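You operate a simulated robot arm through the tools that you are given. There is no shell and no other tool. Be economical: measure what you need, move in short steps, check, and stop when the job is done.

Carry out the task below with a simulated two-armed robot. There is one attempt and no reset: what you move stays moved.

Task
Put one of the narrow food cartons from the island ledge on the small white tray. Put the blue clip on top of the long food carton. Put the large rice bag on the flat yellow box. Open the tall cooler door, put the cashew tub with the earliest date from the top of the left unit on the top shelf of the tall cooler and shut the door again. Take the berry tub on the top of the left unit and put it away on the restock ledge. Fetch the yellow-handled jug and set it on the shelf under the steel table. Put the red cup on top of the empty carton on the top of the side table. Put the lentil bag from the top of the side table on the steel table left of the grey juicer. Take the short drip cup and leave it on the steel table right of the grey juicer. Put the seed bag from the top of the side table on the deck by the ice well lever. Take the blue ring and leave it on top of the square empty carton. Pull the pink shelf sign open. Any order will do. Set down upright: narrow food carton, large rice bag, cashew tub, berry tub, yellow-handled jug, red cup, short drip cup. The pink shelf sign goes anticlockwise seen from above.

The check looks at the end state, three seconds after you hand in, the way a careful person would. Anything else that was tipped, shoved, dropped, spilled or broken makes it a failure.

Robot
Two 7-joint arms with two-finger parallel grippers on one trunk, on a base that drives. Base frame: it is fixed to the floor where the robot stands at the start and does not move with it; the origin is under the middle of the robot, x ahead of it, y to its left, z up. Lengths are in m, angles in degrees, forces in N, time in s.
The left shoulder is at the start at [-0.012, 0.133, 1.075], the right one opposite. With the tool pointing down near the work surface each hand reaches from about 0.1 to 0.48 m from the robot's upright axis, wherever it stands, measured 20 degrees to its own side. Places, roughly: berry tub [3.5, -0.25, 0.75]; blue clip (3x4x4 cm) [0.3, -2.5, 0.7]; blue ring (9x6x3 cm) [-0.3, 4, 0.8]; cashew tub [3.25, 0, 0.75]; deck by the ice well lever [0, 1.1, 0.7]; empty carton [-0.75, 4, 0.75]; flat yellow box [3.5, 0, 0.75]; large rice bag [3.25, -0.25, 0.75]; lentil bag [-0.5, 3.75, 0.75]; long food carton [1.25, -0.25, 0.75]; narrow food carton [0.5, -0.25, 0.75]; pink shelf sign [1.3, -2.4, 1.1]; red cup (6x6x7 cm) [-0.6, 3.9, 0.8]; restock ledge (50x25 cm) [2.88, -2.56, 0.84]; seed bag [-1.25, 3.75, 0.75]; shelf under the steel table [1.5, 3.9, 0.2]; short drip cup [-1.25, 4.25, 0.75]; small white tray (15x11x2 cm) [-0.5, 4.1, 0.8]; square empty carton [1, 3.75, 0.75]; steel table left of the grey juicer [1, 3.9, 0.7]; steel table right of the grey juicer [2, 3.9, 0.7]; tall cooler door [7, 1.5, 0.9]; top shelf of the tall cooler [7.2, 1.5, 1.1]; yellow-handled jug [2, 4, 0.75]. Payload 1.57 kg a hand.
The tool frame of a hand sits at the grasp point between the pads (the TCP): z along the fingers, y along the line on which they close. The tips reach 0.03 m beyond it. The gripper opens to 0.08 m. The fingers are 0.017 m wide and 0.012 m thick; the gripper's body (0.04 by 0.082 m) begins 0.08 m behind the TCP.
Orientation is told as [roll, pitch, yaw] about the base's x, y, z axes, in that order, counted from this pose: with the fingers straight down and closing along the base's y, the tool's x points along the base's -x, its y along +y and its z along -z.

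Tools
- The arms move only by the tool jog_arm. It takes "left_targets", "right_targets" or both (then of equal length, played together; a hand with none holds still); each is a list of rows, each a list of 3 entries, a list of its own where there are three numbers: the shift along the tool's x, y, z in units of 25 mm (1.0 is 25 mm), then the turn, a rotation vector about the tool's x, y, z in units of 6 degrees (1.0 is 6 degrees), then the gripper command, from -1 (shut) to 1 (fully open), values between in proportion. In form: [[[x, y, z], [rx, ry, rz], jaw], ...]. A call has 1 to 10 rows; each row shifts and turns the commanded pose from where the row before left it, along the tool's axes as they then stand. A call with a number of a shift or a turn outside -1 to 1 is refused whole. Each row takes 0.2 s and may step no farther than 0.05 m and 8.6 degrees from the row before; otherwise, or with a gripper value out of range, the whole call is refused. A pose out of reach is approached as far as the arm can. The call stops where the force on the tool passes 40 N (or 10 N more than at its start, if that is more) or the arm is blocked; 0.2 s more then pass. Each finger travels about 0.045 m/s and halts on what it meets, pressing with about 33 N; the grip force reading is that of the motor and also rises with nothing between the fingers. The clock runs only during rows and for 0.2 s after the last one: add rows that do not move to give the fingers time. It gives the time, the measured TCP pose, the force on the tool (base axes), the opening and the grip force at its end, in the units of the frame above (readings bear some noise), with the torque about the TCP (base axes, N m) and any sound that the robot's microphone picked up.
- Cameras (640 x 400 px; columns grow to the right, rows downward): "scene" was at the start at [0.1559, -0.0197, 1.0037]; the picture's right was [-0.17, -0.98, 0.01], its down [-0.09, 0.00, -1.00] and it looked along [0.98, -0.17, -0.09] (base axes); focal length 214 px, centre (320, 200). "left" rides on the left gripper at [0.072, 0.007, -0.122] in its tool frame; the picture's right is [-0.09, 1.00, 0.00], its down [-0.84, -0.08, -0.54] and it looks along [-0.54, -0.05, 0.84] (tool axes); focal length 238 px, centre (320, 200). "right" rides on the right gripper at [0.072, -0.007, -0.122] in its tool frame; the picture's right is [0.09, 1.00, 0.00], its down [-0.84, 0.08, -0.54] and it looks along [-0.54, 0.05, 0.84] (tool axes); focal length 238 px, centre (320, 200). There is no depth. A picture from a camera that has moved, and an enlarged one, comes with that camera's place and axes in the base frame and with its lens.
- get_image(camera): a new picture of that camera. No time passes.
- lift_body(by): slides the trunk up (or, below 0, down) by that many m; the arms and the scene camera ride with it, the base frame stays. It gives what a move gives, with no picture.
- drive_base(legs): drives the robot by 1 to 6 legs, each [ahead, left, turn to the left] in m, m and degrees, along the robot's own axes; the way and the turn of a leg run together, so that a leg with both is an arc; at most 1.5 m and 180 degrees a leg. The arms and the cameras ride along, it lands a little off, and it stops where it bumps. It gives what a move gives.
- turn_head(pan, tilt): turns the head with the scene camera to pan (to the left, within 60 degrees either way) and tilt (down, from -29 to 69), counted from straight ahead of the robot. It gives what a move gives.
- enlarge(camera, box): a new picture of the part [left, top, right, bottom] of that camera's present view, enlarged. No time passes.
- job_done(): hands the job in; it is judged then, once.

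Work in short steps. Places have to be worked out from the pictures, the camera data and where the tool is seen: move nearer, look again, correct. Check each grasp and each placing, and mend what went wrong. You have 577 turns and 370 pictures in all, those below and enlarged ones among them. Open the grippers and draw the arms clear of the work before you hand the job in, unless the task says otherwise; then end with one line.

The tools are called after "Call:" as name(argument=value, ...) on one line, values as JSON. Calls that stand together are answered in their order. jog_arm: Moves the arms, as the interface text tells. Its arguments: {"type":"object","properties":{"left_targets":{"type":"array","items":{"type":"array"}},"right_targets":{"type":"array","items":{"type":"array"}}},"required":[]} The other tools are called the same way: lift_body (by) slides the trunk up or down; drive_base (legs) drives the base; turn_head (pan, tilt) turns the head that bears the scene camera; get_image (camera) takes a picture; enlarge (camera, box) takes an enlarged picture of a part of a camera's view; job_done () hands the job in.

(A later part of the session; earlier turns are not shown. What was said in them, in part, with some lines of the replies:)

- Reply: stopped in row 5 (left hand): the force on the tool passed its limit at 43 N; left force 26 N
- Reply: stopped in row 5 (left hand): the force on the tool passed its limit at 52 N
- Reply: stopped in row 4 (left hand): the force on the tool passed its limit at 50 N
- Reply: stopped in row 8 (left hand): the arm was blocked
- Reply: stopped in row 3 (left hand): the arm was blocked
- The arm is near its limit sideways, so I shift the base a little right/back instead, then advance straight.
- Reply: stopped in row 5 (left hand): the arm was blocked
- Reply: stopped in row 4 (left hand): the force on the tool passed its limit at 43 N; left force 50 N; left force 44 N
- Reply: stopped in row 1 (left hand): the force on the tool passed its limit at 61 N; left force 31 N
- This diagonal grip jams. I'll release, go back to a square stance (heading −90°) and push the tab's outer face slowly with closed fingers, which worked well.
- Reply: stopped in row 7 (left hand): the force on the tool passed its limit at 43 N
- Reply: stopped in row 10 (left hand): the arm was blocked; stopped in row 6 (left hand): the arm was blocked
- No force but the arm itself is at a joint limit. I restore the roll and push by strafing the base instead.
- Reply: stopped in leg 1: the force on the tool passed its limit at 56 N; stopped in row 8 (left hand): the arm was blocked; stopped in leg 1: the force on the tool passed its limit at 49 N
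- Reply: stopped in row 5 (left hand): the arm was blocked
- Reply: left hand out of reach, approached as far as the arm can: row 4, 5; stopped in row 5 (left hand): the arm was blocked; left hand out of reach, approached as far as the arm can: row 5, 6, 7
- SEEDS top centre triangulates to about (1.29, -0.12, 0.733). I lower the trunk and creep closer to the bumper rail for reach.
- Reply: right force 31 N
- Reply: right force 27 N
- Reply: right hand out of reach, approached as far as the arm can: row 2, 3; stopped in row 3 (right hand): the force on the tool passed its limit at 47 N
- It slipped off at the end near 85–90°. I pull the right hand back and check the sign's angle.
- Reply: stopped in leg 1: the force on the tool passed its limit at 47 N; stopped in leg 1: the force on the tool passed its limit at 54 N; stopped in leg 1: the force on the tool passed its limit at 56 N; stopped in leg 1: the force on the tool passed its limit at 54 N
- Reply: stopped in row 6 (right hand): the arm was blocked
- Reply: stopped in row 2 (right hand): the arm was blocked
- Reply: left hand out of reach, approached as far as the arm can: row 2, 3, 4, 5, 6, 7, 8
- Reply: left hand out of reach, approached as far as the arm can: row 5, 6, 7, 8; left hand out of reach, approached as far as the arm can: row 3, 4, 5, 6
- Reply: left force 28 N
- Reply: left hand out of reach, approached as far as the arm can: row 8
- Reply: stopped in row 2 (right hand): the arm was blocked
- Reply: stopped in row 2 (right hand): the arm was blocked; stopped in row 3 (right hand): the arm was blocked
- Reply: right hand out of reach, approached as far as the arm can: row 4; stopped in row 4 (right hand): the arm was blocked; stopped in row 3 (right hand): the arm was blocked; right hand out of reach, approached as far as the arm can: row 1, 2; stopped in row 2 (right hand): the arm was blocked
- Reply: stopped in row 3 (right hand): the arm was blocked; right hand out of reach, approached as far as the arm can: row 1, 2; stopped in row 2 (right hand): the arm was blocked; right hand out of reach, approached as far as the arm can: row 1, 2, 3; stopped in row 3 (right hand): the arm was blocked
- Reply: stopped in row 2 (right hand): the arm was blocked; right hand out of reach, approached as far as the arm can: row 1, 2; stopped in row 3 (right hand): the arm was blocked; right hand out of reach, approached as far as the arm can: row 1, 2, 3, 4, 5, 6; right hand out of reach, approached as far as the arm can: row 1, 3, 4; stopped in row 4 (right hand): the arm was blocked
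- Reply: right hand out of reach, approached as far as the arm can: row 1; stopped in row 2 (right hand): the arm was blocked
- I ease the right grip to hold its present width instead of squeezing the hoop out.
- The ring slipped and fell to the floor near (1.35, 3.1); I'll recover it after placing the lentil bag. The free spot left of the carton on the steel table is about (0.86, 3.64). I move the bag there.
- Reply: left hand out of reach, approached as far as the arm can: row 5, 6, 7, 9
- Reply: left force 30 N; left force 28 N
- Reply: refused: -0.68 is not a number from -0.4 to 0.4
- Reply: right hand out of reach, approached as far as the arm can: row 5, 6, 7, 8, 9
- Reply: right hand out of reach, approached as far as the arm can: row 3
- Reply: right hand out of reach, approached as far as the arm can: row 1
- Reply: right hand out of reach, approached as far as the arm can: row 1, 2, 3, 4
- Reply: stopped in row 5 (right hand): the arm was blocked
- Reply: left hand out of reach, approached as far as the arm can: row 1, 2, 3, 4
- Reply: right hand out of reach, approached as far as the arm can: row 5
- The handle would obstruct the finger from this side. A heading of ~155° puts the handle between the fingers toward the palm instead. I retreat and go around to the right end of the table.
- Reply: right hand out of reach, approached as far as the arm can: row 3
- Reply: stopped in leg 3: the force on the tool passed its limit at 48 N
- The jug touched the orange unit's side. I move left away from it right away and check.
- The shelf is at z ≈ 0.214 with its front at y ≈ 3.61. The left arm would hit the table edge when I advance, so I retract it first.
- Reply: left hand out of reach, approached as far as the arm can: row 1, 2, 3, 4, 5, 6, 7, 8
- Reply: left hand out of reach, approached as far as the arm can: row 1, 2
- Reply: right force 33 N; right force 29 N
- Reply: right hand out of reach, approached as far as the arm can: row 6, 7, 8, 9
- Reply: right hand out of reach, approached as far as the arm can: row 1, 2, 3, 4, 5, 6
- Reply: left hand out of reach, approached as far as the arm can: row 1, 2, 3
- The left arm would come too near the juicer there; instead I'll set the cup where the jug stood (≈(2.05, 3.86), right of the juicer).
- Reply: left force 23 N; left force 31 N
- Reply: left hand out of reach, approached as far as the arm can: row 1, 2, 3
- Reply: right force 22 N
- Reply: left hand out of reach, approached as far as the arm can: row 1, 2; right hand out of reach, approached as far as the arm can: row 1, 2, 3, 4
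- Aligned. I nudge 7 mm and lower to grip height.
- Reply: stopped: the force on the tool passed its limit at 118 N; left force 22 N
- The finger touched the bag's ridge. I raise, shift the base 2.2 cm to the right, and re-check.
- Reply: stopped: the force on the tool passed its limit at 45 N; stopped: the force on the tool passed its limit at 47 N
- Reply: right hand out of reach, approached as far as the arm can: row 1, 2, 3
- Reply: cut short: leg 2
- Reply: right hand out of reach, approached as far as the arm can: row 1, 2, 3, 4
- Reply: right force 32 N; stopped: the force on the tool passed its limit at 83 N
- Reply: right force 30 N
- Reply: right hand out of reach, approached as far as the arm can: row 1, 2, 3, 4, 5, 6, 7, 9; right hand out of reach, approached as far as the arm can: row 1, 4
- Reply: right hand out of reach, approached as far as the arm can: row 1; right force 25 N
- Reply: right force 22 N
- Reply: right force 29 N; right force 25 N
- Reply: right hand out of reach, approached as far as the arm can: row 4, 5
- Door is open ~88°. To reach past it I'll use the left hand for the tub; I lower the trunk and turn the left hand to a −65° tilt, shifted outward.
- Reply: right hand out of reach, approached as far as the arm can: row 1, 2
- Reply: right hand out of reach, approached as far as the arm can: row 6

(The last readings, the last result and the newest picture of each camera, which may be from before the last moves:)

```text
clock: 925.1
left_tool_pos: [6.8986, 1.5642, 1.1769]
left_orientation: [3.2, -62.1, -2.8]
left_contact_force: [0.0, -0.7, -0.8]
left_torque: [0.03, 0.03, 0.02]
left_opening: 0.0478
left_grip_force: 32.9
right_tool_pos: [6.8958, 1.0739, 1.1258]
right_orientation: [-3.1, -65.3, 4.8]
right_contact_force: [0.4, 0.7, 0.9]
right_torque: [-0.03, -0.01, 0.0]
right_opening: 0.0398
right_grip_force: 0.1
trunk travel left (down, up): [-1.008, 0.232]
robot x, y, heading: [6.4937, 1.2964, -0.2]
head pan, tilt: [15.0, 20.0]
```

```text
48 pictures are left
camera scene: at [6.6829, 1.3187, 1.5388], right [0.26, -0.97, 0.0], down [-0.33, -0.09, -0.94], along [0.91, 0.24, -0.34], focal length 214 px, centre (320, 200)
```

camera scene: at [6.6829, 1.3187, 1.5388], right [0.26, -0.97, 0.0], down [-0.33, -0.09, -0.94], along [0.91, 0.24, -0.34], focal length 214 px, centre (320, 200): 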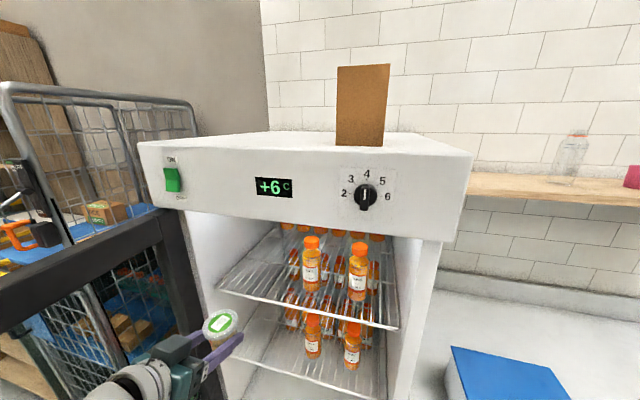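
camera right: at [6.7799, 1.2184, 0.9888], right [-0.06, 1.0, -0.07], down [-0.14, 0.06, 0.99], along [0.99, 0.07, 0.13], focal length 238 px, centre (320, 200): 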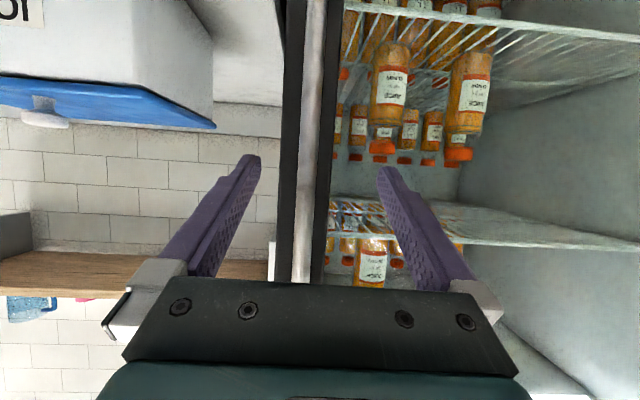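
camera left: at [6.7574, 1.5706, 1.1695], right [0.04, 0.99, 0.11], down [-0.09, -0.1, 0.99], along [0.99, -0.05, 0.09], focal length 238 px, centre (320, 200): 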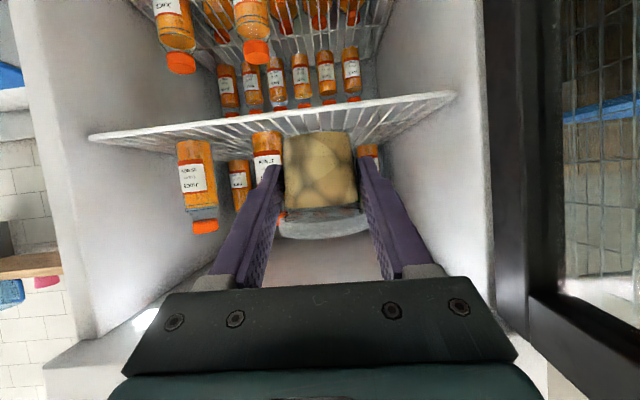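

Heights and lateral position match. I lower 2 cm and move the tub in over the shelf.

Call:
lift_body(by=-0.02)

Call:
drive_base(legs=[[0.12, 0.0, 0]])

Call:
get_image(camera="left")

```text
clock: 925.8
left_tool_pos: [6.8993, 1.5633, 1.1564]
left_orientation: [3.2, -62.2, -2.9]
left_contact_force: [-0.5, 0.7, -1.1]
left_torque: [-0.01, 0.0, -0.02]
left_opening: 0.0479
left_grip_force: 32.6
right_tool_pos: [6.896, 1.074, 1.1052]
right_orientation: [-3.0, -65.3, 4.7]
right_contact_force: [-0.2, 0.1, 0.0]
right_torque: [0.03, -0.03, 0.0]
right_opening: 0.0399
right_grip_force: 0.0
trunk travel left (down, up): [-0.988, 0.252]
robot x, y, heading: [6.4914, 1.2898, 0.2]
head pan, tilt: [15.0, 20.0]
```

```text
clock: 927.0
left_tool_pos: [7.018, 1.5636, 1.1561]
left_orientation: [3.2, -62.2, -2.8]
left_contact_force: [-0.3, 0.2, 0.1]
left_torque: [-0.03, 0.01, -0.02]
left_opening: 0.0481
left_grip_force: 32.8
right_tool_pos: [7.0136, 1.0755, 1.1054]
right_orientation: [-3.0, -65.3, 4.7]
right_contact_force: [0.4, 0.3, 0.4]
right_torque: [0.03, 0.02, 0.0]
right_opening: 0.0401
right_grip_force: 0.0
trunk travel left (down, up): [-0.988, 0.252]
robot x, y, heading: [6.6096, 1.2977, 0.1]
head pan, tilt: [15.0, 20.0]
```

```text
47 pictures are left
camera left: at [6.8751, 1.5713, 1.1494], right [0.04, 0.99, 0.11], down [-0.09, -0.1, 0.99], along [1.0, -0.05, 0.08], focal length 238 px, centre (320, 200)
```

left: 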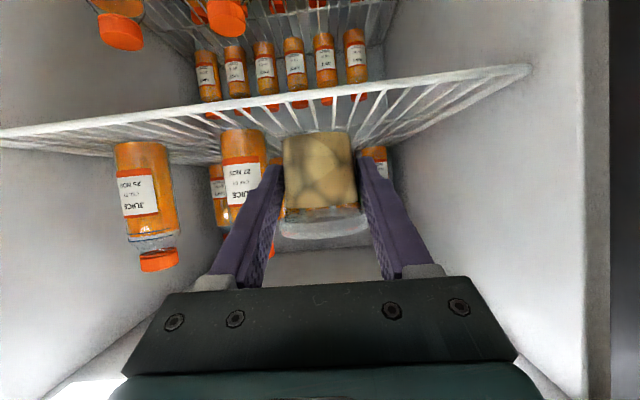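

Call:
drive_base(legs=[[0.085, 0.004, 0]])

Call:
lift_body(by=-0.01)

Call:
get_image(camera="left")

```text
clock: 928.1
left_tool_pos: [7.1011, 1.5699, 1.1573]
left_orientation: [3.2, -62.1, -2.7]
left_contact_force: [-0.2, 0.5, -0.3]
left_torque: [-0.01, 0.0, -0.02]
left_opening: 0.048
left_grip_force: 32.9
right_tool_pos: [7.0969, 1.0796, 1.1057]
right_orientation: [-3.1, -65.2, 4.9]
right_contact_force: [-0.7, -0.6, -0.4]
right_torque: [0.0, 0.0, -0.02]
right_opening: 0.0399
right_grip_force: 0.0
trunk travel left (down, up): [-0.988, 0.252]
robot x, y, heading: [6.6922, 1.2975, -0.2]
head pan, tilt: [15.0, 20.0]
```

```text
clock: 928.7
left_tool_pos: [7.1013, 1.5703, 1.1462]
left_orientation: [3.2, -62.1, -2.7]
left_contact_force: [-1.2, -0.2, -1.7]
left_torque: [0.02, 0.03, -0.01]
left_opening: 0.0482
left_grip_force: 32.2
right_tool_pos: [7.0981, 1.0797, 1.0951]
right_orientation: [-3.1, -65.4, 4.8]
right_contact_force: [-0.2, 0.4, 0.4]
right_torque: [-0.01, -0.05, 0.05]
right_opening: 0.0402
right_grip_force: 0.0
trunk travel left (down, up): [-0.978, 0.262]
robot x, y, heading: [6.6952, 1.2971, 0.1]
head pan, tilt: [15.0, 20.0]
```

```text
46 pictures are left
camera left: at [6.9591, 1.5758, 1.1391], right [0.04, 0.99, 0.11], down [-0.09, -0.1, 0.99], along [1.0, -0.05, 0.08], focal length 238 px, centre (320, 200)
```

left: 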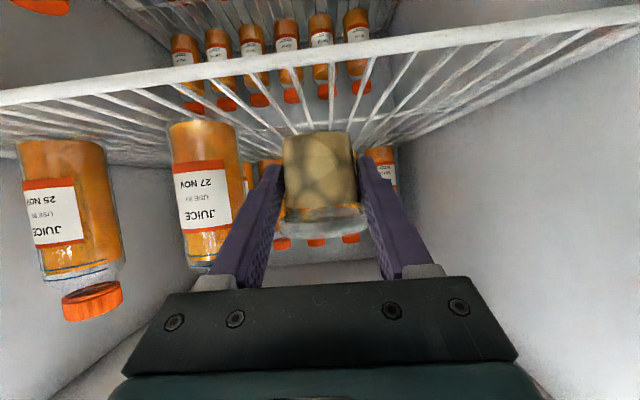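

Over the shelf. I lower to contact.

Call:
lift_body(by=-0.006)

Call:
lift_body(by=-0.006)

Call:
lift_body(by=-0.006)

```text
clock: 929.2
left_tool_pos: [7.1009, 1.5686, 1.1413]
left_orientation: [3.2, -62.1, -2.7]
left_contact_force: [0.4, 0.2, -0.3]
left_torque: [0.01, 0.01, -0.03]
left_opening: 0.048
left_grip_force: 33.1
right_tool_pos: [7.0999, 1.0792, 1.0888]
right_orientation: [-2.9, -65.4, 4.9]
right_contact_force: [0.4, -0.5, 0.5]
right_torque: [0.01, 0.06, 0.01]
right_opening: 0.0401
right_grip_force: 0.1
trunk travel left (down, up): [-0.972, 0.268]
robot x, y, heading: [6.6974, 1.2988, 0.1]
head pan, tilt: [15.0, 20.0]
```

```text
clock: 929.8
left_tool_pos: [7.1013, 1.5693, 1.1352]
left_orientation: [3.1, -62.1, -2.6]
left_contact_force: [-0.3, -0.5, -0.8]
left_torque: [0.05, 0.04, 0.01]
left_opening: 0.0481
left_grip_force: 32.9
right_tool_pos: [7.0985, 1.0784, 1.0834]
right_orientation: [-3.0, -65.3, 4.9]
right_contact_force: [0.1, 0.5, -1.0]
right_torque: [-0.02, 0.0, 0.01]
right_opening: 0.04
right_grip_force: 0.0
trunk travel left (down, up): [-0.966, 0.274]
robot x, y, heading: [6.6976, 1.2963, -0.0]
head pan, tilt: [15.0, 20.0]
```

```text
clock: 930.4
left_tool_pos: [7.1005, 1.5692, 1.1295]
left_orientation: [3.2, -62.1, -2.7]
left_contact_force: [-0.2, 1.3, -0.3]
left_torque: [-0.02, 0.04, -0.03]
left_opening: 0.0482
left_grip_force: 33.0
right_tool_pos: [7.0993, 1.0793, 1.0774]
right_orientation: [-2.9, -65.2, 4.9]
right_contact_force: [0.4, -0.1, -0.5]
right_torque: [0.0, 0.01, 0.0]
right_opening: 0.0398
right_grip_force: 0.0
trunk travel left (down, up): [-0.96, 0.28]
robot x, y, heading: [6.6951, 1.2962, -0.1]
head pan, tilt: [15.0, 20.0]
```

Call:
lift_body(by=-0.006)

Call:
lift_body(by=-0.006)

Call:
get_image(camera="left")

```text
clock: 930.9
left_tool_pos: [7.1011, 1.5702, 1.1233]
left_orientation: [3.2, -62.1, -2.6]
left_contact_force: [0.3, 0.6, -1.6]
left_torque: [0.0, 0.0, -0.04]
left_opening: 0.048
left_grip_force: 33.0
right_tool_pos: [7.0984, 1.0797, 1.0709]
right_orientation: [-3.1, -65.3, 5.0]
right_contact_force: [0.2, -0.1, 0.3]
right_torque: [0.01, 0.01, -0.03]
right_opening: 0.0401
right_grip_force: 0.0
trunk travel left (down, up): [-0.954, 0.286]
robot x, y, heading: [6.696, 1.2996, 0.1]
head pan, tilt: [15.0, 20.0]
```

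```text
clock: 931.5
left_tool_pos: [7.1015, 1.5703, 1.1165]
left_orientation: [3.1, -62.1, -2.7]
left_contact_force: [0.5, 0.2, 0.4]
left_torque: [0.0, 0.04, 0.02]
left_opening: 0.048
left_grip_force: 32.9
right_tool_pos: [7.0993, 1.0795, 1.0652]
right_orientation: [-3.0, -65.3, 4.9]
right_contact_force: [0.3, 0.0, -0.9]
right_torque: [0.02, -0.04, 0.02]
right_opening: 0.0399
right_grip_force: 0.1
trunk travel left (down, up): [-0.948, 0.292]
robot x, y, heading: [6.6973, 1.2947, 0.4]
head pan, tilt: [15.0, 20.0]
```

```text
45 pictures are left
camera left: at [6.9592, 1.5758, 1.1092], right [0.04, 0.99, 0.11], down [-0.09, -0.1, 0.99], along [1.0, -0.05, 0.08], focal length 238 px, centre (320, 200)
```

left: 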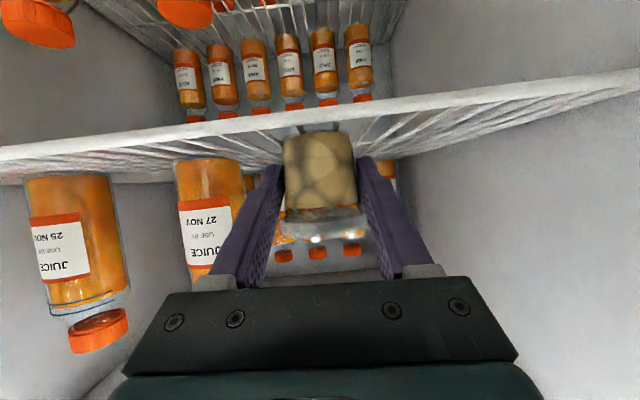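

Call:
lift_body(by=-0.006)

Call:
lift_body(by=-0.006)

Call:
turn_head(pan=25, tilt=35)

Call:
get_image(camera="scene")

```text
clock: 932.0
left_tool_pos: [7.1021, 1.5704, 1.1149]
left_orientation: [3.3, -62.7, -2.6]
left_contact_force: [-3.4, -1.6, 18.1]
left_torque: [-0.19, 0.13, -0.03]
left_opening: 0.0481
left_grip_force: 33.0
right_tool_pos: [7.1012, 1.0814, 1.059]
right_orientation: [-2.8, -65.3, 4.9]
right_contact_force: [0.6, 0.2, 0.1]
right_torque: [0.01, 0.0, 0.02]
right_opening: 0.0399
right_grip_force: 0.0
trunk travel left (down, up): [-0.942, 0.298]
robot x, y, heading: [6.698, 1.2977, 0.2]
head pan, tilt: [15.0, 20.0]
```

```text
clock: 932.5
left_tool_pos: [7.105, 1.5707, 1.1075]
left_orientation: [3.5, -62.7, -3.0]
left_contact_force: [-0.2, 0.1, 22.8]
left_torque: [-0.02, -0.42, 0.03]
left_opening: 0.0468
left_grip_force: 33.0
right_tool_pos: [7.1, 1.0799, 1.0533]
right_orientation: [-2.8, -65.5, 4.8]
right_contact_force: [1.1, -0.7, 0.2]
right_torque: [0.02, 0.02, -0.03]
right_opening: 0.0399
right_grip_force: 0.0
trunk travel left (down, up): [-0.936, 0.304]
robot x, y, heading: [6.6925, 1.2979, 0.3]
head pan, tilt: [15.0, 20.0]
```

```text
clock: 933.3
left_tool_pos: [7.105, 1.5701, 1.1072]
left_orientation: [3.4, -62.6, -2.7]
left_contact_force: [3.8, -0.6, 21.7]
left_torque: [-0.02, -0.42, -0.03]
left_opening: 0.0473
left_grip_force: 33.2
right_tool_pos: [7.1007, 1.081, 1.0537]
right_orientation: [-2.9, -65.4, 4.7]
right_contact_force: [0.2, -0.5, 0.7]
right_torque: [0.0, 0.0, -0.01]
right_opening: 0.04
right_grip_force: 0.1
trunk travel left (down, up): [-0.936, 0.304]
robot x, y, heading: [6.6959, 1.2948, -0.0]
head pan, tilt: [25.0, 35.0]
```

```text
44 pictures are left
camera scene: at [6.8771, 1.3371, 1.4435], right [0.42, -0.91, 0.0], down [-0.52, -0.24, -0.82], along [0.74, 0.35, -0.57], focal length 214 px, centre (320, 200)
```

scene: 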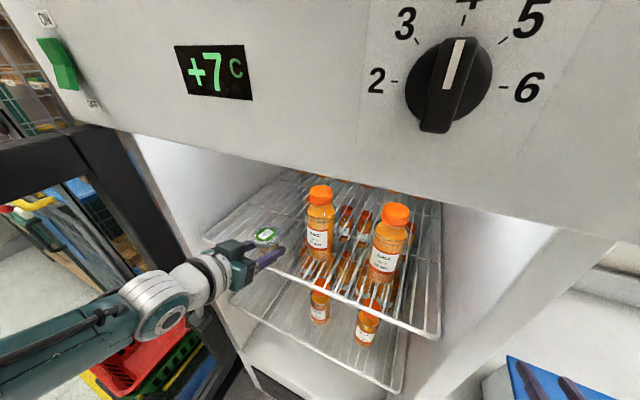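

Contact — the tub rests on the top shelf. I ease off, open slightly, and back straight out.

Call:
lift_body(by=0.005)

Call:
jog_arm(left_targets=[[[0, 0, 0], [0, 0, 0], 0.5], [[0, 0, 0], [0, 0, 0], 0.6], [[0, 0, 0], [0, 0, 0], 0.6]])

Call:
get_image(camera="left")

```text
clock: 933.9
left_tool_pos: [7.1009, 1.5697, 1.108]
left_orientation: [3.3, -61.9, -2.7]
left_contact_force: [1.0, 0.0, 6.8]
left_torque: [-0.01, -0.3, 0.03]
left_opening: 0.0471
left_grip_force: 33.0
right_tool_pos: [7.0992, 1.0787, 1.057]
right_orientation: [-2.9, -65.3, 4.8]
right_contact_force: [0.1, 0.2, -0.2]
right_torque: [0.0, -0.05, -0.03]
right_opening: 0.0398
right_grip_force: 0.0
trunk travel left (down, up): [-0.941, 0.299]
robot x, y, heading: [6.697, 1.2975, -0.2]
head pan, tilt: [25.0, 35.0]
```

```text
clock: 934.7
left_tool_pos: [7.1015, 1.5706, 1.1099]
left_orientation: [3.2, -62.1, -2.5]
left_contact_force: [0.1, 0.5, 0.1]
left_torque: [0.05, 0.04, -0.03]
left_opening: 0.0644
left_grip_force: 0.1
right_tool_pos: [7.0998, 1.0796, 1.0578]
right_orientation: [-3.0, -65.3, 4.9]
right_contact_force: [0.6, 0.2, 0.2]
right_torque: [0.01, -0.02, 0.04]
right_opening: 0.0399
right_grip_force: 0.1
trunk travel left (down, up): [-0.941, 0.299]
robot x, y, heading: [6.6969, 1.2951, 0.3]
head pan, tilt: [25.0, 35.0]
```

```text
43 pictures are left
camera left: at [6.9591, 1.5758, 1.1021], right [0.04, 0.99, 0.11], down [-0.09, -0.1, 0.99], along [1.0, -0.05, 0.08], focal length 238 px, centre (320, 200)
```

left: 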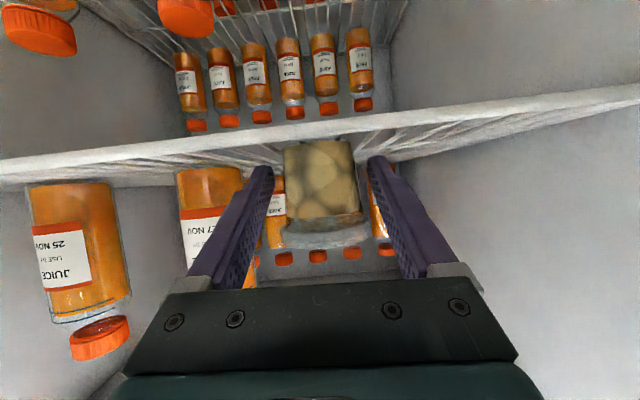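

The tub stands level. I back out straight.

Call:
drive_base(legs=[[-0.15, 0, 0]])

Call:
get_image(camera="left")

Call:
drive_base(legs=[[-0.6, -0.05, 0]])

Call:
turn_head(pan=15, tilt=20)

Call:
get_image(camera="scene")

```text
clock: 936.0
left_tool_pos: [6.9516, 1.569, 1.1099]
left_orientation: [3.2, -62.1, -2.9]
left_contact_force: [-0.7, 0.6, 0.4]
left_torque: [0.02, 0.0, 0.02]
left_opening: 0.0639
left_grip_force: 0.1
right_tool_pos: [6.9487, 1.078, 1.059]
right_orientation: [-3.0, -65.3, 4.9]
right_contact_force: [0.1, 0.0, 0.1]
right_torque: [0.0, -0.01, 0.01]
right_opening: 0.04
right_grip_force: 0.0
trunk travel left (down, up): [-0.941, 0.299]
robot x, y, heading: [6.551, 1.2991, 0.2]
head pan, tilt: [25.0, 35.0]
```

```text
42 pictures are left
camera left: at [6.8099, 1.5751, 1.1024], right [0.04, 0.99, 0.11], down [-0.09, -0.1, 0.99], along [1.0, -0.05, 0.08], focal length 238 px, centre (320, 200)
```

left: 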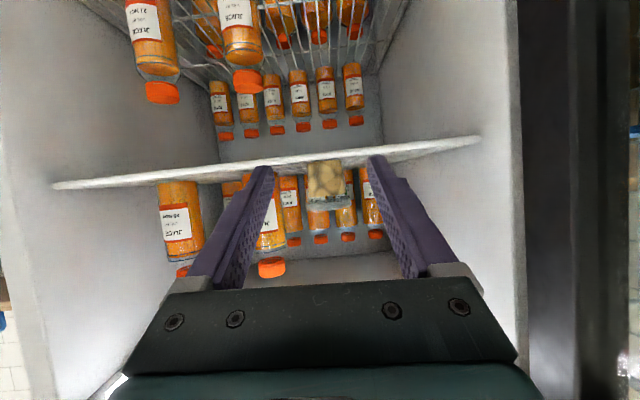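

```text
clock: 939.4
left_tool_pos: [6.3522, 1.519, 1.1102]
left_orientation: [3.3, -62.2, -2.4]
left_contact_force: [-0.4, 0.7, -1.0]
left_torque: [0.01, -0.01, -0.01]
left_opening: 0.0639
left_grip_force: 0.0
right_tool_pos: [6.3521, 1.0285, 1.0578]
right_orientation: [-3.1, -65.2, 5.1]
right_contact_force: [0.6, -0.9, -0.6]
right_torque: [-0.02, -0.03, -0.02]
right_opening: 0.0402
right_grip_force: 0.0
trunk travel left (down, up): [-0.941, 0.299]
robot x, y, heading: [5.9494, 1.2469, 0.4]
head pan, tilt: [25.0, 35.0]
```

```text
clock: 940.2
left_tool_pos: [6.3522, 1.5192, 1.11]
left_orientation: [3.2, -62.1, -2.4]
left_contact_force: [0.2, 0.4, 0.7]
left_torque: [-0.01, 0.02, 0.02]
left_opening: 0.0639
left_grip_force: 0.1
right_tool_pos: [6.3533, 1.0279, 1.0589]
right_orientation: [-3.0, -65.2, 5.1]
right_contact_force: [-0.2, -0.4, 0.3]
right_torque: [0.01, 0.03, 0.01]
right_opening: 0.04
right_grip_force: 0.1
trunk travel left (down, up): [-0.941, 0.299]
robot x, y, heading: [5.9512, 1.2427, 0.1]
head pan, tilt: [15.0, 20.0]
```

```text
41 pictures are left
camera scene: at [6.1379, 1.2717, 1.4717], right [0.27, -0.96, 0.0], down [-0.33, -0.09, -0.94], along [0.91, 0.25, -0.34], focal length 214 px, centre (320, 200)
```

scene: 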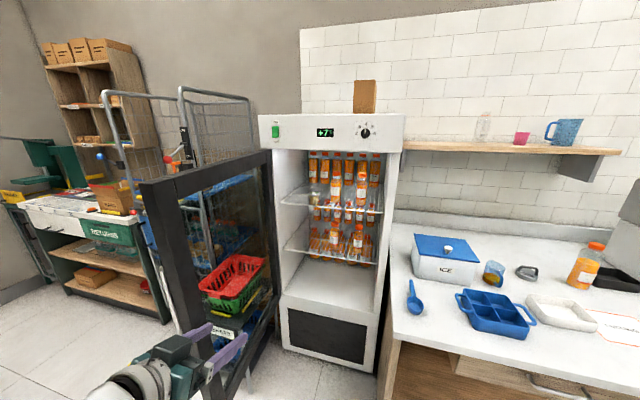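

The tub stands on the top shelf. Now I close the door by gripping the handle again with the right hand and reversing the arc.

Call:
drive_base(legs=[[-0.15, 0, 0], [0, 0.76, 0]])

Call:
lift_body(by=-0.055)

Call:
get_image(camera="right")

Call:
turn_head(pan=-20, tilt=35)

Call:
get_image(camera="scene")

```text
clock: 945.3
left_tool_pos: [6.204, 2.2734, 1.1094]
left_orientation: [3.1, -62.2, -2.7]
left_contact_force: [0.0, -0.6, 0.6]
left_torque: [0.01, 0.0, 0.01]
left_opening: 0.0636
left_grip_force: 0.1
right_tool_pos: [6.2015, 1.7833, 1.0584]
right_orientation: [-3.1, -65.4, 4.9]
right_contact_force: [0.6, 0.4, -0.3]
right_torque: [0.03, -0.02, 0.01]
right_opening: 0.0399
right_grip_force: 0.1
trunk travel left (down, up): [-0.941, 0.299]
robot x, y, heading: [5.797, 2.0027, -0.2]
head pan, tilt: [15.0, 20.0]
```

```text
clock: 946.2
left_tool_pos: [6.2038, 2.2739, 1.0552]
left_orientation: [3.2, -62.2, -2.8]
left_contact_force: [-0.5, -0.4, -0.2]
left_torque: [0.0, -0.02, 0.03]
left_opening: 0.0639
left_grip_force: 0.1
right_tool_pos: [6.2019, 1.7839, 1.0034]
right_orientation: [-3.0, -65.4, 4.9]
right_contact_force: [-0.8, 0.9, -0.3]
right_torque: [0.0, 0.01, 0.01]
right_opening: 0.0399
right_grip_force: 0.1
trunk travel left (down, up): [-0.886, 0.354]
robot x, y, heading: [5.7999, 2.0053, 0.0]
head pan, tilt: [15.0, 20.0]
```

```text
40 pictures are left
camera right: at [6.0605, 1.7703, 0.9891], right [-0.07, 0.99, -0.11], down [-0.15, 0.09, 0.98], along [0.99, 0.09, 0.14], focal length 238 px, centre (320, 200)
```

right: 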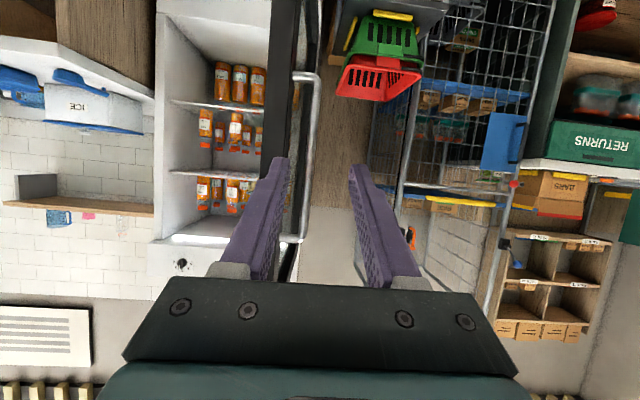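

```text
clock: 947.2
left_tool_pos: [6.2041, 2.2739, 1.0544]
left_orientation: [3.2, -62.2, -2.6]
left_contact_force: [-0.4, 0.3, 0.5]
left_torque: [0.0, 0.04, 0.0]
left_opening: 0.0641
left_grip_force: 0.1
right_tool_pos: [6.2015, 1.7829, 1.0037]
right_orientation: [-3.0, -65.2, 4.9]
right_contact_force: [0.5, 0.1, 0.2]
right_torque: [0.0, 0.03, -0.01]
right_opening: 0.0398
right_grip_force: 0.1
trunk travel left (down, up): [-0.886, 0.354]
robot x, y, heading: [5.797, 2.0033, -0.0]
head pan, tilt: [-20.0, 35.0]
```

```text
39 pictures are left
camera scene: at [5.9808, 1.974, 1.393], right [-0.34, -0.94, 0.0], down [-0.54, 0.19, -0.82], along [0.77, -0.28, -0.57], focal length 214 px, centre (320, 200)
```

scene: 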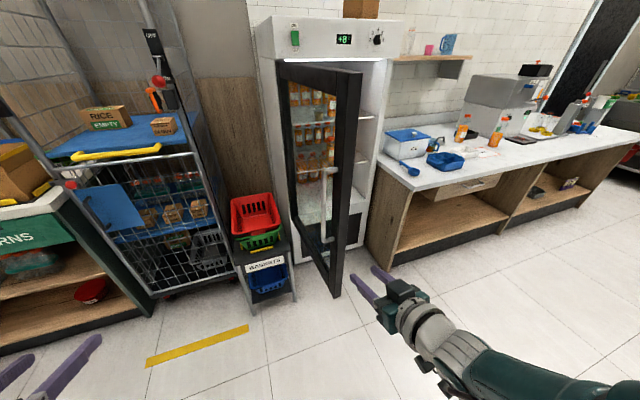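

Handle bar at ≈(6.44, 1.786), door at ~90°. I narrow the jaw and approach.

Call:
jog_arm(right_targets=[[[0, 0, 0], [0, 0, 0], -0.1], [[0, 0, 0], [0, 0, 0], -0.1]])

Call:
drive_base(legs=[[0.17, 0.004, 0]])

Call:
get_image(camera="right")

```text
clock: 947.8
left_tool_pos: [6.2042, 2.2735, 1.0534]
left_orientation: [3.2, -62.1, -2.8]
left_contact_force: [0.4, 0.3, -0.3]
left_torque: [0.03, 0.02, -0.04]
left_opening: 0.0642
left_grip_force: 0.2
right_tool_pos: [6.201, 1.7831, 1.0036]
right_orientation: [-3.1, -65.3, 4.8]
right_contact_force: [0.1, -0.2, -0.6]
right_torque: [0.02, 0.03, -0.01]
right_opening: 0.0361
right_grip_force: 0.1
trunk travel left (down, up): [-0.886, 0.354]
robot x, y, heading: [5.7956, 1.9988, -0.1]
head pan, tilt: [-20.0, 35.0]
```

```text
clock: 949.3
left_tool_pos: [6.3718, 2.2795, 1.0544]
left_orientation: [3.2, -62.1, -2.6]
left_contact_force: [0.5, 0.4, -0.1]
left_torque: [0.01, 0.01, -0.03]
left_opening: 0.064
left_grip_force: 0.1
right_tool_pos: [6.3726, 1.7891, 1.003]
right_orientation: [-3.0, -65.2, 4.8]
right_contact_force: [1.1, 0.4, 0.2]
right_torque: [0.01, -0.03, -0.02]
right_opening: 0.0361
right_grip_force: 0.1
trunk travel left (down, up): [-0.886, 0.354]
robot x, y, heading: [5.9692, 2.0074, 0.5]
head pan, tilt: [-20.0, 35.0]
```

```text
38 pictures are left
camera right: at [6.2312, 1.7752, 0.989], right [-0.08, 0.99, -0.11], down [-0.15, 0.09, 0.98], along [0.99, 0.09, 0.14], focal length 238 px, centre (320, 200)
```

right: 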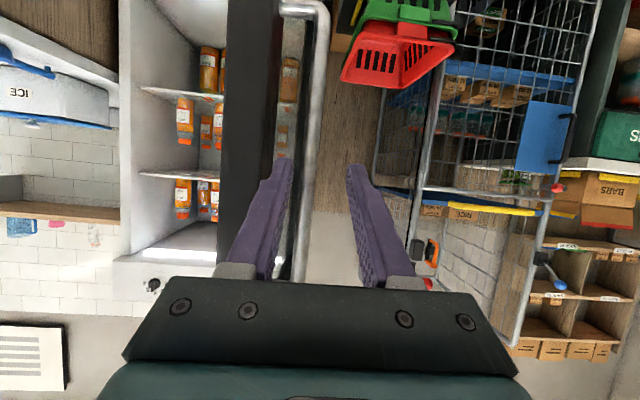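

Only ~1.7 cm lies between bar and door, so gripping is risky here; I'll push the door shut from its outer side with closed fingers instead.

Call:
drive_base(legs=[[-0.1, 0, 0], [0, 0.085, 0]])

Call:
jog_arm(right_targets=[[[0, 0, 0], [0, 0, 0], -1], [[0, 0, 0], [0, 0, 0], -1], [[0, 0, 0], [0, 0, 0], -1]])

Call:
drive_base(legs=[[0.2, 0, 0]])

Call:
get_image(camera="right")

```text
clock: 951.1
left_tool_pos: [6.2716, 2.3649, 1.0543]
left_orientation: [3.2, -62.1, -2.7]
left_contact_force: [-0.9, 1.0, -0.1]
left_torque: [-0.02, 0.03, -0.02]
left_opening: 0.0643
left_grip_force: 0.1
right_tool_pos: [6.2698, 1.873, 1.0025]
right_orientation: [-3.1, -65.3, 5.1]
right_contact_force: [1.1, 0.2, 0.0]
right_torque: [-0.03, 0.0, -0.01]
right_opening: 0.0362
right_grip_force: 0.0
trunk travel left (down, up): [-0.886, 0.354]
robot x, y, heading: [5.8675, 2.0936, 0.1]
head pan, tilt: [-20.0, 35.0]
```

```text
clock: 951.9
left_tool_pos: [6.272, 2.3646, 1.0531]
left_orientation: [3.2, -62.2, -2.7]
left_contact_force: [0.0, 0.4, 0.0]
left_torque: [0.02, -0.02, 0.0]
left_opening: 0.0639
left_grip_force: 0.1
right_tool_pos: [6.2699, 1.8758, 1.0025]
right_orientation: [-3.1, -65.3, 5.0]
right_contact_force: [-0.7, 0.2, -0.3]
right_torque: [-0.01, 0.03, 0.02]
right_opening: 0.0
right_grip_force: 18.8
trunk travel left (down, up): [-0.886, 0.354]
robot x, y, heading: [5.8658, 2.0935, 0.2]
head pan, tilt: [-20.0, 35.0]
```

```text
clock: 953.5
left_tool_pos: [6.4717, 2.3674, 1.0547]
left_orientation: [3.2, -62.1, -2.3]
left_contact_force: [-0.2, -0.5, -0.1]
left_torque: [-0.01, 0.0, -0.01]
left_opening: 0.0642
left_grip_force: 0.1
right_tool_pos: [6.4724, 1.877, 1.0028]
right_orientation: [-3.1, -65.3, 5.3]
right_contact_force: [0.3, 0.2, 0.1]
right_torque: [0.01, 0.01, 0.0]
right_opening: 0.0002
right_grip_force: 21.3
trunk travel left (down, up): [-0.886, 0.354]
robot x, y, heading: [6.066, 2.094, 0.5]
head pan, tilt: [-20.0, 35.0]
```

```text
37 pictures are left
camera right: at [6.3318, 1.8631, 0.9889], right [-0.08, 0.99, -0.11], down [-0.15, 0.09, 0.98], along [0.99, 0.1, 0.14], focal length 238 px, centre (320, 200)
```

right: 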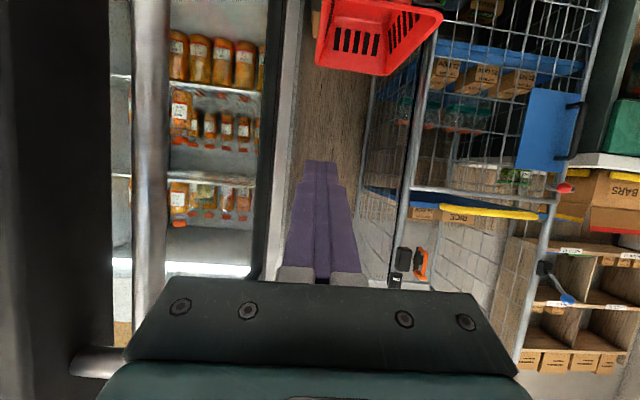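

The fingers are beside the outer face. I push by strafing right in arcs.

Call:
drive_base(legs=[[0.0, -0.15, 0]])

Call:
drive_base(legs=[[0.02, -0.12, 0]])

Call:
get_image(camera="scene")

```text
clock: 954.9
left_tool_pos: [6.4737, 2.2208, 1.0545]
left_orientation: [3.1, -62.1, -2.4]
left_contact_force: [0.2, -0.3, 0.4]
left_torque: [0.0, 0.0, 0.01]
left_opening: 0.0642
left_grip_force: 0.0
right_tool_pos: [6.473, 1.7287, 1.0032]
right_orientation: [-3.0, -65.2, 5.2]
right_contact_force: [-1.2, -0.6, 0.1]
right_torque: [-0.01, -0.02, -0.02]
right_opening: 0.0
right_grip_force: 21.0
trunk travel left (down, up): [-0.886, 0.354]
robot x, y, heading: [6.0668, 1.9455, 0.4]
head pan, tilt: [-20.0, 35.0]
```

```text
clock: 956.1
left_tool_pos: [6.4949, 2.1005, 1.0545]
left_orientation: [3.3, -62.1, -2.6]
left_contact_force: [-0.5, -0.9, -0.5]
left_torque: [-0.01, -0.04, -0.01]
left_opening: 0.064
left_grip_force: 0.1
right_tool_pos: [6.4936, 1.6103, 1.0024]
right_orientation: [-3.0, -65.3, 4.9]
right_contact_force: [0.4, 1.1, -0.7]
right_torque: [0.02, 0.02, 0.02]
right_opening: 0.0002
right_grip_force: 21.4
trunk travel left (down, up): [-0.886, 0.354]
robot x, y, heading: [6.0872, 1.8244, 0.4]
head pan, tilt: [-20.0, 35.0]
```

```text
36 pictures are left
camera scene: at [6.2728, 1.7993, 1.3929], right [-0.34, -0.94, 0.0], down [-0.54, 0.19, -0.82], along [0.77, -0.28, -0.57], focal length 214 px, centre (320, 200)
```

scene: 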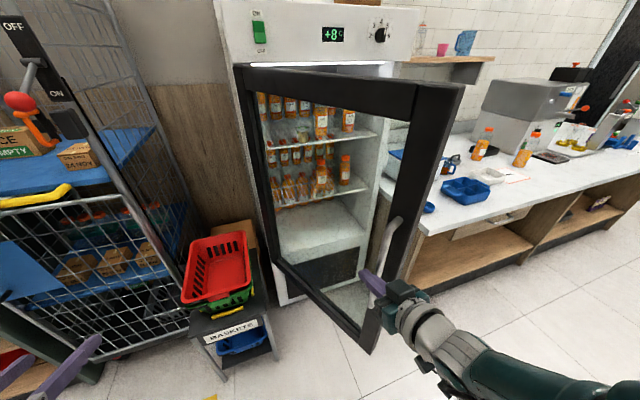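

The door is closing. I continue along the arc.

Call:
drive_base(legs=[[0.08, -0.13, 0], [0.1, -0.1, 0]])

Call:
drive_base(legs=[[0.12, -0.06, 0]])

Call:
get_image(camera="scene")

```text
clock: 958.5
left_tool_pos: [6.6735, 1.8714, 1.0532]
left_orientation: [3.4, -62.1, -2.5]
left_contact_force: [0.7, 0.2, 0.4]
left_torque: [0.04, -0.01, 0.04]
left_opening: 0.0641
left_grip_force: 0.1
right_tool_pos: [6.6716, 1.3824, 1.0041]
right_orientation: [-2.9, -65.2, 5.0]
right_contact_force: [0.4, -0.2, -0.6]
right_torque: [0.02, -0.02, 0.0]
right_opening: 0.0
right_grip_force: 21.4
trunk travel left (down, up): [-0.886, 0.354]
robot x, y, heading: [6.2686, 1.5999, 0.1]
head pan, tilt: [-20.0, 35.0]
```

```text
clock: 959.8
left_tool_pos: [6.7929, 1.8115, 1.0553]
left_orientation: [3.3, -62.1, -2.5]
left_contact_force: [1.2, -0.4, 0.5]
left_torque: [-0.01, 0.02, -0.03]
left_opening: 0.0639
left_grip_force: 0.1
right_tool_pos: [6.7898, 1.3217, 1.0022]
right_orientation: [-2.9, -65.3, 5.0]
right_contact_force: [-0.1, -0.3, -0.1]
right_torque: [0.01, 0.0, 0.01]
right_opening: 0.0001
right_grip_force: 20.9
trunk travel left (down, up): [-0.886, 0.354]
robot x, y, heading: [6.3854, 1.5361, -0.0]
head pan, tilt: [-20.0, 35.0]
```

```text
35 pictures are left
camera scene: at [6.5704, 1.5113, 1.3929], right [-0.34, -0.94, 0.0], down [-0.54, 0.19, -0.82], along [0.77, -0.28, -0.57], focal length 214 px, centre (320, 200)
```

scene: 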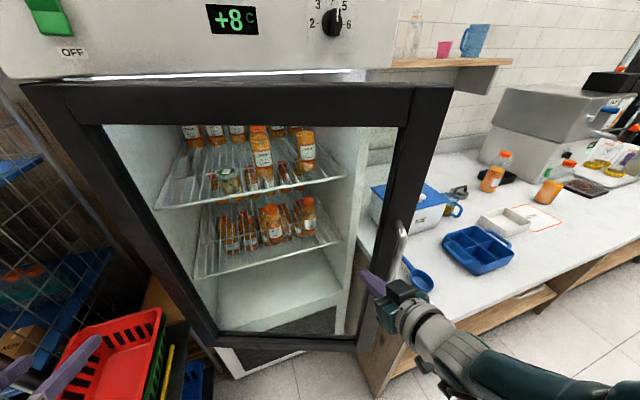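

Nearly closed (~20°). I finish with a small base move plus arm push so the left hand stays clear of the cooler.

Call:
drive_base(legs=[[0.05, -0.05, 0]])

Call:
jog_arm(right_targets=[[[-0.25, 0, 0.53], [0, 0, 0], -1], [[-0.25, 0, 0.53], [0, 0, 0], -1], [[-0.25, 0, 0.53], [0, 0, 0], -1], [[-0.25, 0, 0.53], [0, 0, 0], -1], [[-0.25, 0, 0.53], [0, 0, 0], -1], [[-0.25, 0, 0.53], [0, 0, 0], -1], [[-0.25, 0, 0.53], [0, 0, 0], -1]])

Call:
get_image(camera="scene")

```text
clock: 960.8
left_tool_pos: [6.8433, 1.7685, 1.0572]
left_orientation: [4.1, -62.3, -3.1]
left_contact_force: [0.8, 0.8, -0.6]
left_torque: [-0.03, 0.02, -0.01]
left_opening: 0.0642
left_grip_force: 0.1
right_tool_pos: [6.8451, 1.2833, 1.0043]
right_orientation: [-1.3, -65.8, 4.0]
right_contact_force: [15.2, 35.6, 3.9]
right_torque: [-0.42, 0.29, -0.85]
right_opening: 0.0
right_grip_force: 21.1
trunk travel left (down, up): [-0.886, 0.354]
robot x, y, heading: [6.4373, 1.4859, 0.6]
head pan, tilt: [-20.0, 35.0]
```

```text
clock: 962.4
left_tool_pos: [6.8412, 1.7642, 1.0544]
left_orientation: [3.3, -62.0, -2.5]
left_contact_force: [-0.1, -0.4, 0.2]
left_torque: [-0.01, 0.0, 0.0]
left_opening: 0.0641
left_grip_force: 0.0
right_tool_pos: [6.8896, 1.2867, 1.0276]
right_orientation: [-2.0, -65.4, 4.7]
right_contact_force: [0.3, 0.3, 0.0]
right_torque: [-0.01, -0.01, 0.03]
right_opening: 0.0
right_grip_force: 21.4
right hand out of reach, approached as far as the arm can: row 1, 2, 3, 4, 5, 6, 7
trunk travel left (down, up): [-0.886, 0.354]
robot x, y, heading: [6.4381, 1.4877, 0.6]
head pan, tilt: [-20.0, 35.0]
```

```text
34 pictures are left
camera scene: at [6.6209, 1.4623, 1.3929], right [-0.34, -0.94, 0.0], down [-0.54, 0.19, -0.82], along [0.77, -0.27, -0.57], focal length 214 px, centre (320, 200)
```

scene: 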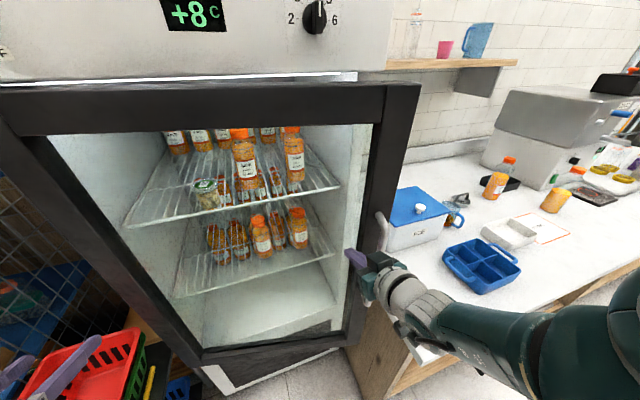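

Call:
drive_base(legs=[[0.05, 0, 0]])

Call:
drive_base(legs=[[0.03, 0, 0]])

Call:
get_image(camera="scene")

```text
clock: 963.3
left_tool_pos: [6.8917, 1.7638, 1.0538]
left_orientation: [3.4, -62.0, -2.4]
left_contact_force: [0.5, 0.5, -0.1]
left_torque: [0.02, 0.0, 0.02]
left_opening: 0.0639
left_grip_force: 0.1
right_tool_pos: [6.9384, 1.286, 1.0272]
right_orientation: [-2.1, -65.5, 4.6]
right_contact_force: [-0.5, -0.4, -0.3]
right_torque: [-0.02, 0.0, -0.01]
right_opening: 0.0
right_grip_force: 21.1
trunk travel left (down, up): [-0.886, 0.354]
robot x, y, heading: [6.4876, 1.4879, 0.2]
head pan, tilt: [-20.0, 35.0]
```

```text
clock: 964.1
left_tool_pos: [6.9205, 1.7646, 1.0531]
left_orientation: [3.3, -62.0, -2.4]
left_contact_force: [0.3, 0.0, -0.3]
left_torque: [0.0, -0.01, 0.03]
left_opening: 0.0639
left_grip_force: 0.0
right_tool_pos: [6.9681, 1.2866, 1.0262]
right_orientation: [-2.0, -65.4, 4.7]
right_contact_force: [0.2, 0.1, 0.3]
right_torque: [0.02, 0.02, -0.03]
right_opening: 0.0004
right_grip_force: 21.4
trunk travel left (down, up): [-0.886, 0.354]
robot x, y, heading: [6.5189, 1.4921, 0.5]
head pan, tilt: [-20.0, 35.0]
```

```text
33 pictures are left
camera scene: at [6.7004, 1.4628, 1.3929], right [-0.34, -0.94, 0.0], down [-0.54, 0.19, -0.82], along [0.77, -0.27, -0.57], focal length 214 px, centre (320, 200)
```

scene: 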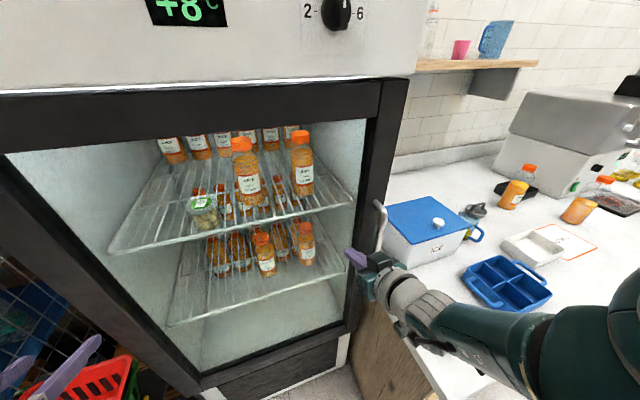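

Call:
drive_base(legs=[[0.025, 0, 0]])

Call:
get_image(camera="right")

```text
clock: 964.9
left_tool_pos: [6.9453, 1.7649, 1.0536]
left_orientation: [3.3, -62.1, -2.5]
left_contact_force: [-0.3, 0.1, 0.1]
left_torque: [0.0, 0.03, -0.01]
left_opening: 0.0641
left_grip_force: 0.1
right_tool_pos: [6.9934, 1.288, 1.0264]
right_orientation: [-2.0, -65.4, 4.6]
right_contact_force: [-1.1, 0.3, 0.0]
right_torque: [0.0, 0.02, 0.03]
right_opening: 0.0001
right_grip_force: 20.8
trunk travel left (down, up): [-0.886, 0.354]
robot x, y, heading: [6.5422, 1.4903, 0.2]
head pan, tilt: [-20.0, 35.0]
```

```text
32 pictures are left
camera right: at [6.8527, 1.2729, 1.0122], right [-0.09, 0.99, -0.1], down [-0.15, 0.08, 0.99], along [0.98, 0.1, 0.14], focal length 238 px, centre (320, 200)
```

right: 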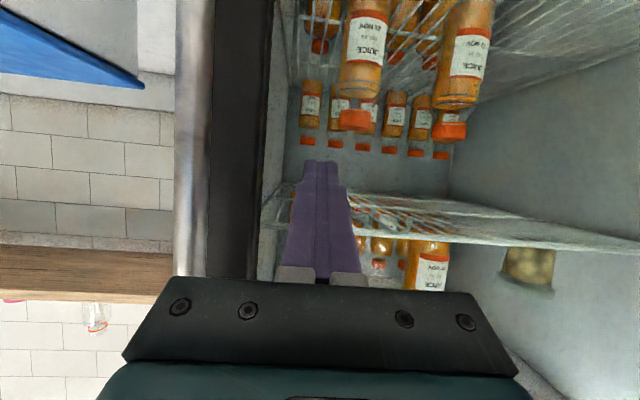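

My fingers went through the door frame's opening (no contact). I back out, shift to the handle, and push on it.

Call:
drive_base(legs=[[-0.13, 0, 0], [0, -0.055, 0]])

Call:
get_image(camera="right")

Call:
get_image(camera="scene")

```text
clock: 966.8
left_tool_pos: [6.8172, 1.7091, 1.0544]
left_orientation: [3.3, -62.0, -2.3]
left_contact_force: [0.4, 0.2, -0.1]
left_torque: [0.0, 0.0, -0.01]
left_opening: 0.0638
left_grip_force: 0.0
right_tool_pos: [6.865, 1.233, 1.0266]
right_orientation: [-2.0, -65.4, 4.7]
right_contact_force: [-0.6, 0.7, -0.6]
right_torque: [0.01, 0.02, -0.01]
right_opening: 0.0
right_grip_force: 21.4
trunk travel left (down, up): [-0.886, 0.354]
robot x, y, heading: [6.4124, 1.4374, 0.4]
head pan, tilt: [-20.0, 35.0]
```

```text
31 pictures are left
camera right: at [6.7246, 1.2183, 1.0122], right [-0.09, 0.99, -0.1], down [-0.15, 0.08, 0.99], along [0.98, 0.1, 0.14], focal length 238 px, centre (320, 200)
```

right: 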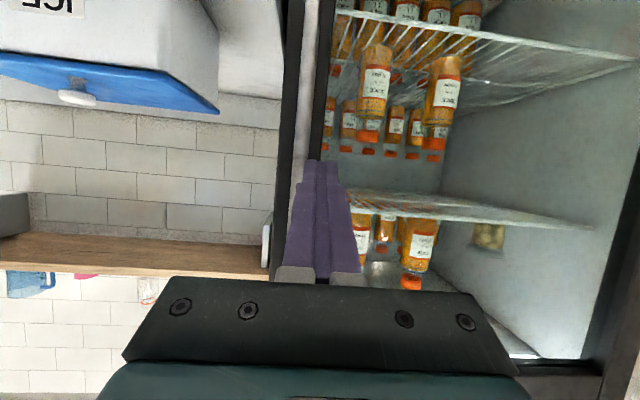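

```text
30 pictures are left
camera scene: at [6.5969, 1.4079, 1.3929], right [-0.33, -0.94, 0.0], down [-0.54, 0.19, -0.82], along [0.77, -0.27, -0.57], focal length 214 px, centre (320, 200)
```

scene: 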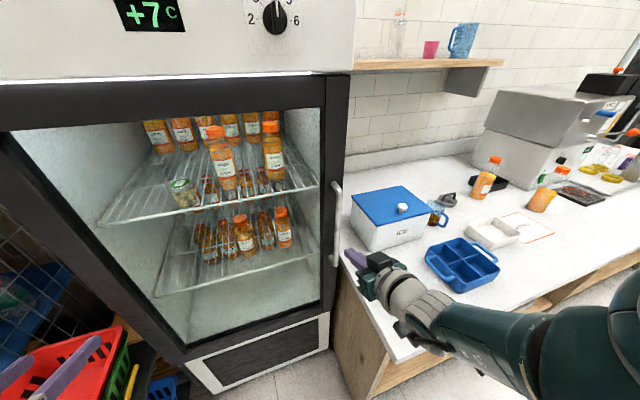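

The display is cooling again, so the door seems shut. I give a gentle push on the handle to make sure.

Call:
drive_base(legs=[[0.05, -0.008, 0]])

Call:
drive_base(legs=[[0.02, 0, 0]])

Call:
drive_base(legs=[[0.02, 0, 0]])

```text
clock: 967.7
left_tool_pos: [6.8666, 1.7017, 1.0533]
left_orientation: [3.3, -62.0, -2.3]
left_contact_force: [-0.3, 0.1, -0.8]
left_torque: [0.0, -0.02, -0.01]
left_opening: 0.0638
left_grip_force: 0.1
right_tool_pos: [6.9142, 1.2258, 1.0274]
right_orientation: [-2.0, -65.4, 4.6]
right_contact_force: [0.1, 0.0, -0.2]
right_torque: [0.02, 0.01, -0.01]
right_opening: 0.0001
right_grip_force: 21.3
trunk travel left (down, up): [-0.886, 0.354]
robot x, y, heading: [6.4655, 1.4289, 0.4]
head pan, tilt: [-20.0, 35.0]
```

```text
clock: 968.5
left_tool_pos: [6.8874, 1.7029, 1.0535]
left_orientation: [3.2, -61.9, -2.3]
left_contact_force: [0.1, -0.7, -0.4]
left_torque: [0.0, -0.03, 0.03]
left_opening: 0.0637
left_grip_force: 0.0
right_tool_pos: [6.9343, 1.2269, 1.0269]
right_orientation: [-2.1, -65.3, 4.7]
right_contact_force: [0.3, -0.2, -0.8]
right_torque: [-0.01, -0.01, 0.02]
right_opening: 0.0001
right_grip_force: 21.8
trunk travel left (down, up): [-0.886, 0.354]
robot x, y, heading: [6.4832, 1.4291, 0.4]
head pan, tilt: [-20.0, 35.0]
```

```text
clock: 969.3
left_tool_pos: [6.8966, 1.7021, 1.0531]
left_orientation: [3.2, -61.7, -2.3]
left_contact_force: [-0.6, -0.2, -0.6]
left_torque: [-0.02, 0.0, -0.01]
left_opening: 0.0639
left_grip_force: 0.1
right_tool_pos: [6.9416, 1.2249, 1.0246]
right_orientation: [-1.6, -65.5, 4.3]
right_contact_force: [-13.0, 0.8, 9.7]
right_torque: [-0.08, -0.2, -0.05]
right_opening: 0.0002
right_grip_force: 21.6
trunk travel left (down, up): [-0.886, 0.354]
robot x, y, heading: [6.4949, 1.426, 0.6]
head pan, tilt: [-20.0, 35.0]
stopped in leg 1: the force on the tool passed its limit at 76 N (the readings are from after the stop); the commanded pose is now the measured one
```

Firm stop at the same position as originally — the door is fully shut. I back away and verify.

Call:
drive_base(legs=[[-0.7, 0.1, 0]])

Call:
turn_head(pan=0, tilt=20)

Call:
enlarge(camera="scene", box=[200, 80, 480, 300])

```text
clock: 973.1
left_tool_pos: [6.2069, 1.7959, 1.0532]
left_orientation: [3.3, -61.9, -3.2]
left_contact_force: [-0.4, 0.1, 0.8]
left_torque: [0.01, 0.0, -0.01]
left_opening: 0.0639
left_grip_force: 0.2
right_tool_pos: [6.2474, 1.3201, 1.026]
right_orientation: [-1.5, -65.5, 3.6]
right_contact_force: [-0.7, 0.2, 0.3]
right_torque: [0.0, 0.02, 0.02]
right_opening: 0.0
right_grip_force: 21.8
trunk travel left (down, up): [-0.886, 0.354]
robot x, y, heading: [5.8024, 1.5289, -0.4]
head pan, tilt: [-20.0, 35.0]
```

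```text
clock: 974.0
left_tool_pos: [6.2068, 1.7963, 1.0538]
left_orientation: [3.2, -61.9, -3.3]
left_contact_force: [0.9, 0.3, 0.0]
left_torque: [0.0, 0.03, 0.0]
left_opening: 0.0642
left_grip_force: 0.2
right_tool_pos: [6.2466, 1.3203, 1.0261]
right_orientation: [-1.6, -65.6, 3.6]
right_contact_force: [-0.3, 0.1, -0.3]
right_torque: [0.04, 0.03, 0.02]
right_opening: 0.0001
right_grip_force: 21.1
trunk travel left (down, up): [-0.886, 0.354]
robot x, y, heading: [5.7995, 1.5302, -0.1]
head pan, tilt: [0.0, 20.0]
```

```text
1.82 times, centred on (340, 190) of scene
camera zoom: at [5.9939, 1.5274, 1.4167], right [-0.01, -1.0, 0.0], down [-0.34, 0.0, -0.94], along [0.94, -0.01, -0.34], focal length 390 px, centre (284, 218)
```

zoom: 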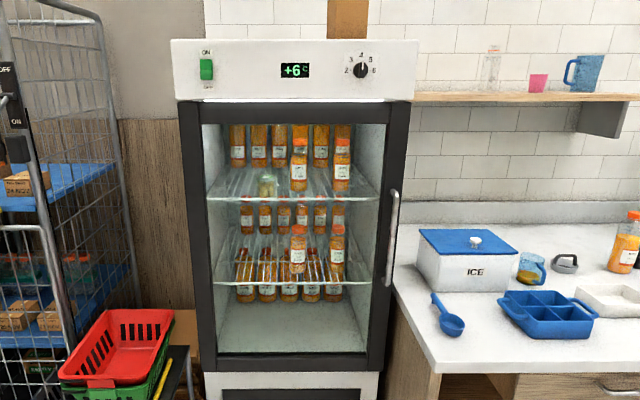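

Door shut with the tub on the top shelf. I open both grippers with the arms clear, then hand in.

Call:
jog_arm(left_targets=[[[0, 0, 0], [0, 0, 0], 1], [[0, 0, 0], [0, 0, 0], 1], [[0, 0, 0], [0, 0, 0], 1], [[0, 0, 0], [0, 0, 0], 1], [[0, 0, 0], [0, 0, 0], 1]], right_targets=[[[0, 0, 0], [0, 0, 0], 1], [[0, 0, 0], [0, 0, 0], 1], [[0, 0, 0], [0, 0, 0], 1], [[0, 0, 0], [0, 0, 0], 1], [[0, 0, 0], [0, 0, 0], 1]])

Call:
job_done()

```text
clock: 975.2
left_tool_pos: [6.2075, 1.796, 1.0517]
left_orientation: [3.3, -61.9, -3.2]
left_contact_force: [-0.8, 0.5, 0.5]
left_torque: [0.01, 0.01, 0.02]
left_opening: 0.0801
left_grip_force: 0.1
right_tool_pos: [6.2465, 1.3207, 1.0251]
right_orientation: [-1.6, -65.6, 3.6]
right_contact_force: [0.7, -0.2, -0.2]
right_torque: [0.0, 0.01, 0.05]
right_opening: 0.0801
right_grip_force: 0.0
trunk travel left (down, up): [-0.886, 0.354]
robot x, y, heading: [5.8019, 1.5279, -0.4]
head pan, tilt: [0.0, 20.0]
```

```text
The job is handed in.
```

I carried out all twelve parts of the task and handed the job in, with both grippers open and the arms clear. Along the way the blue ring fell to the floor and was picked up again, one arm brushed the juicer, and the jug touched the orange unit; I saw no damage from any of these. I did not go back to look at the earlier placements before handing in.
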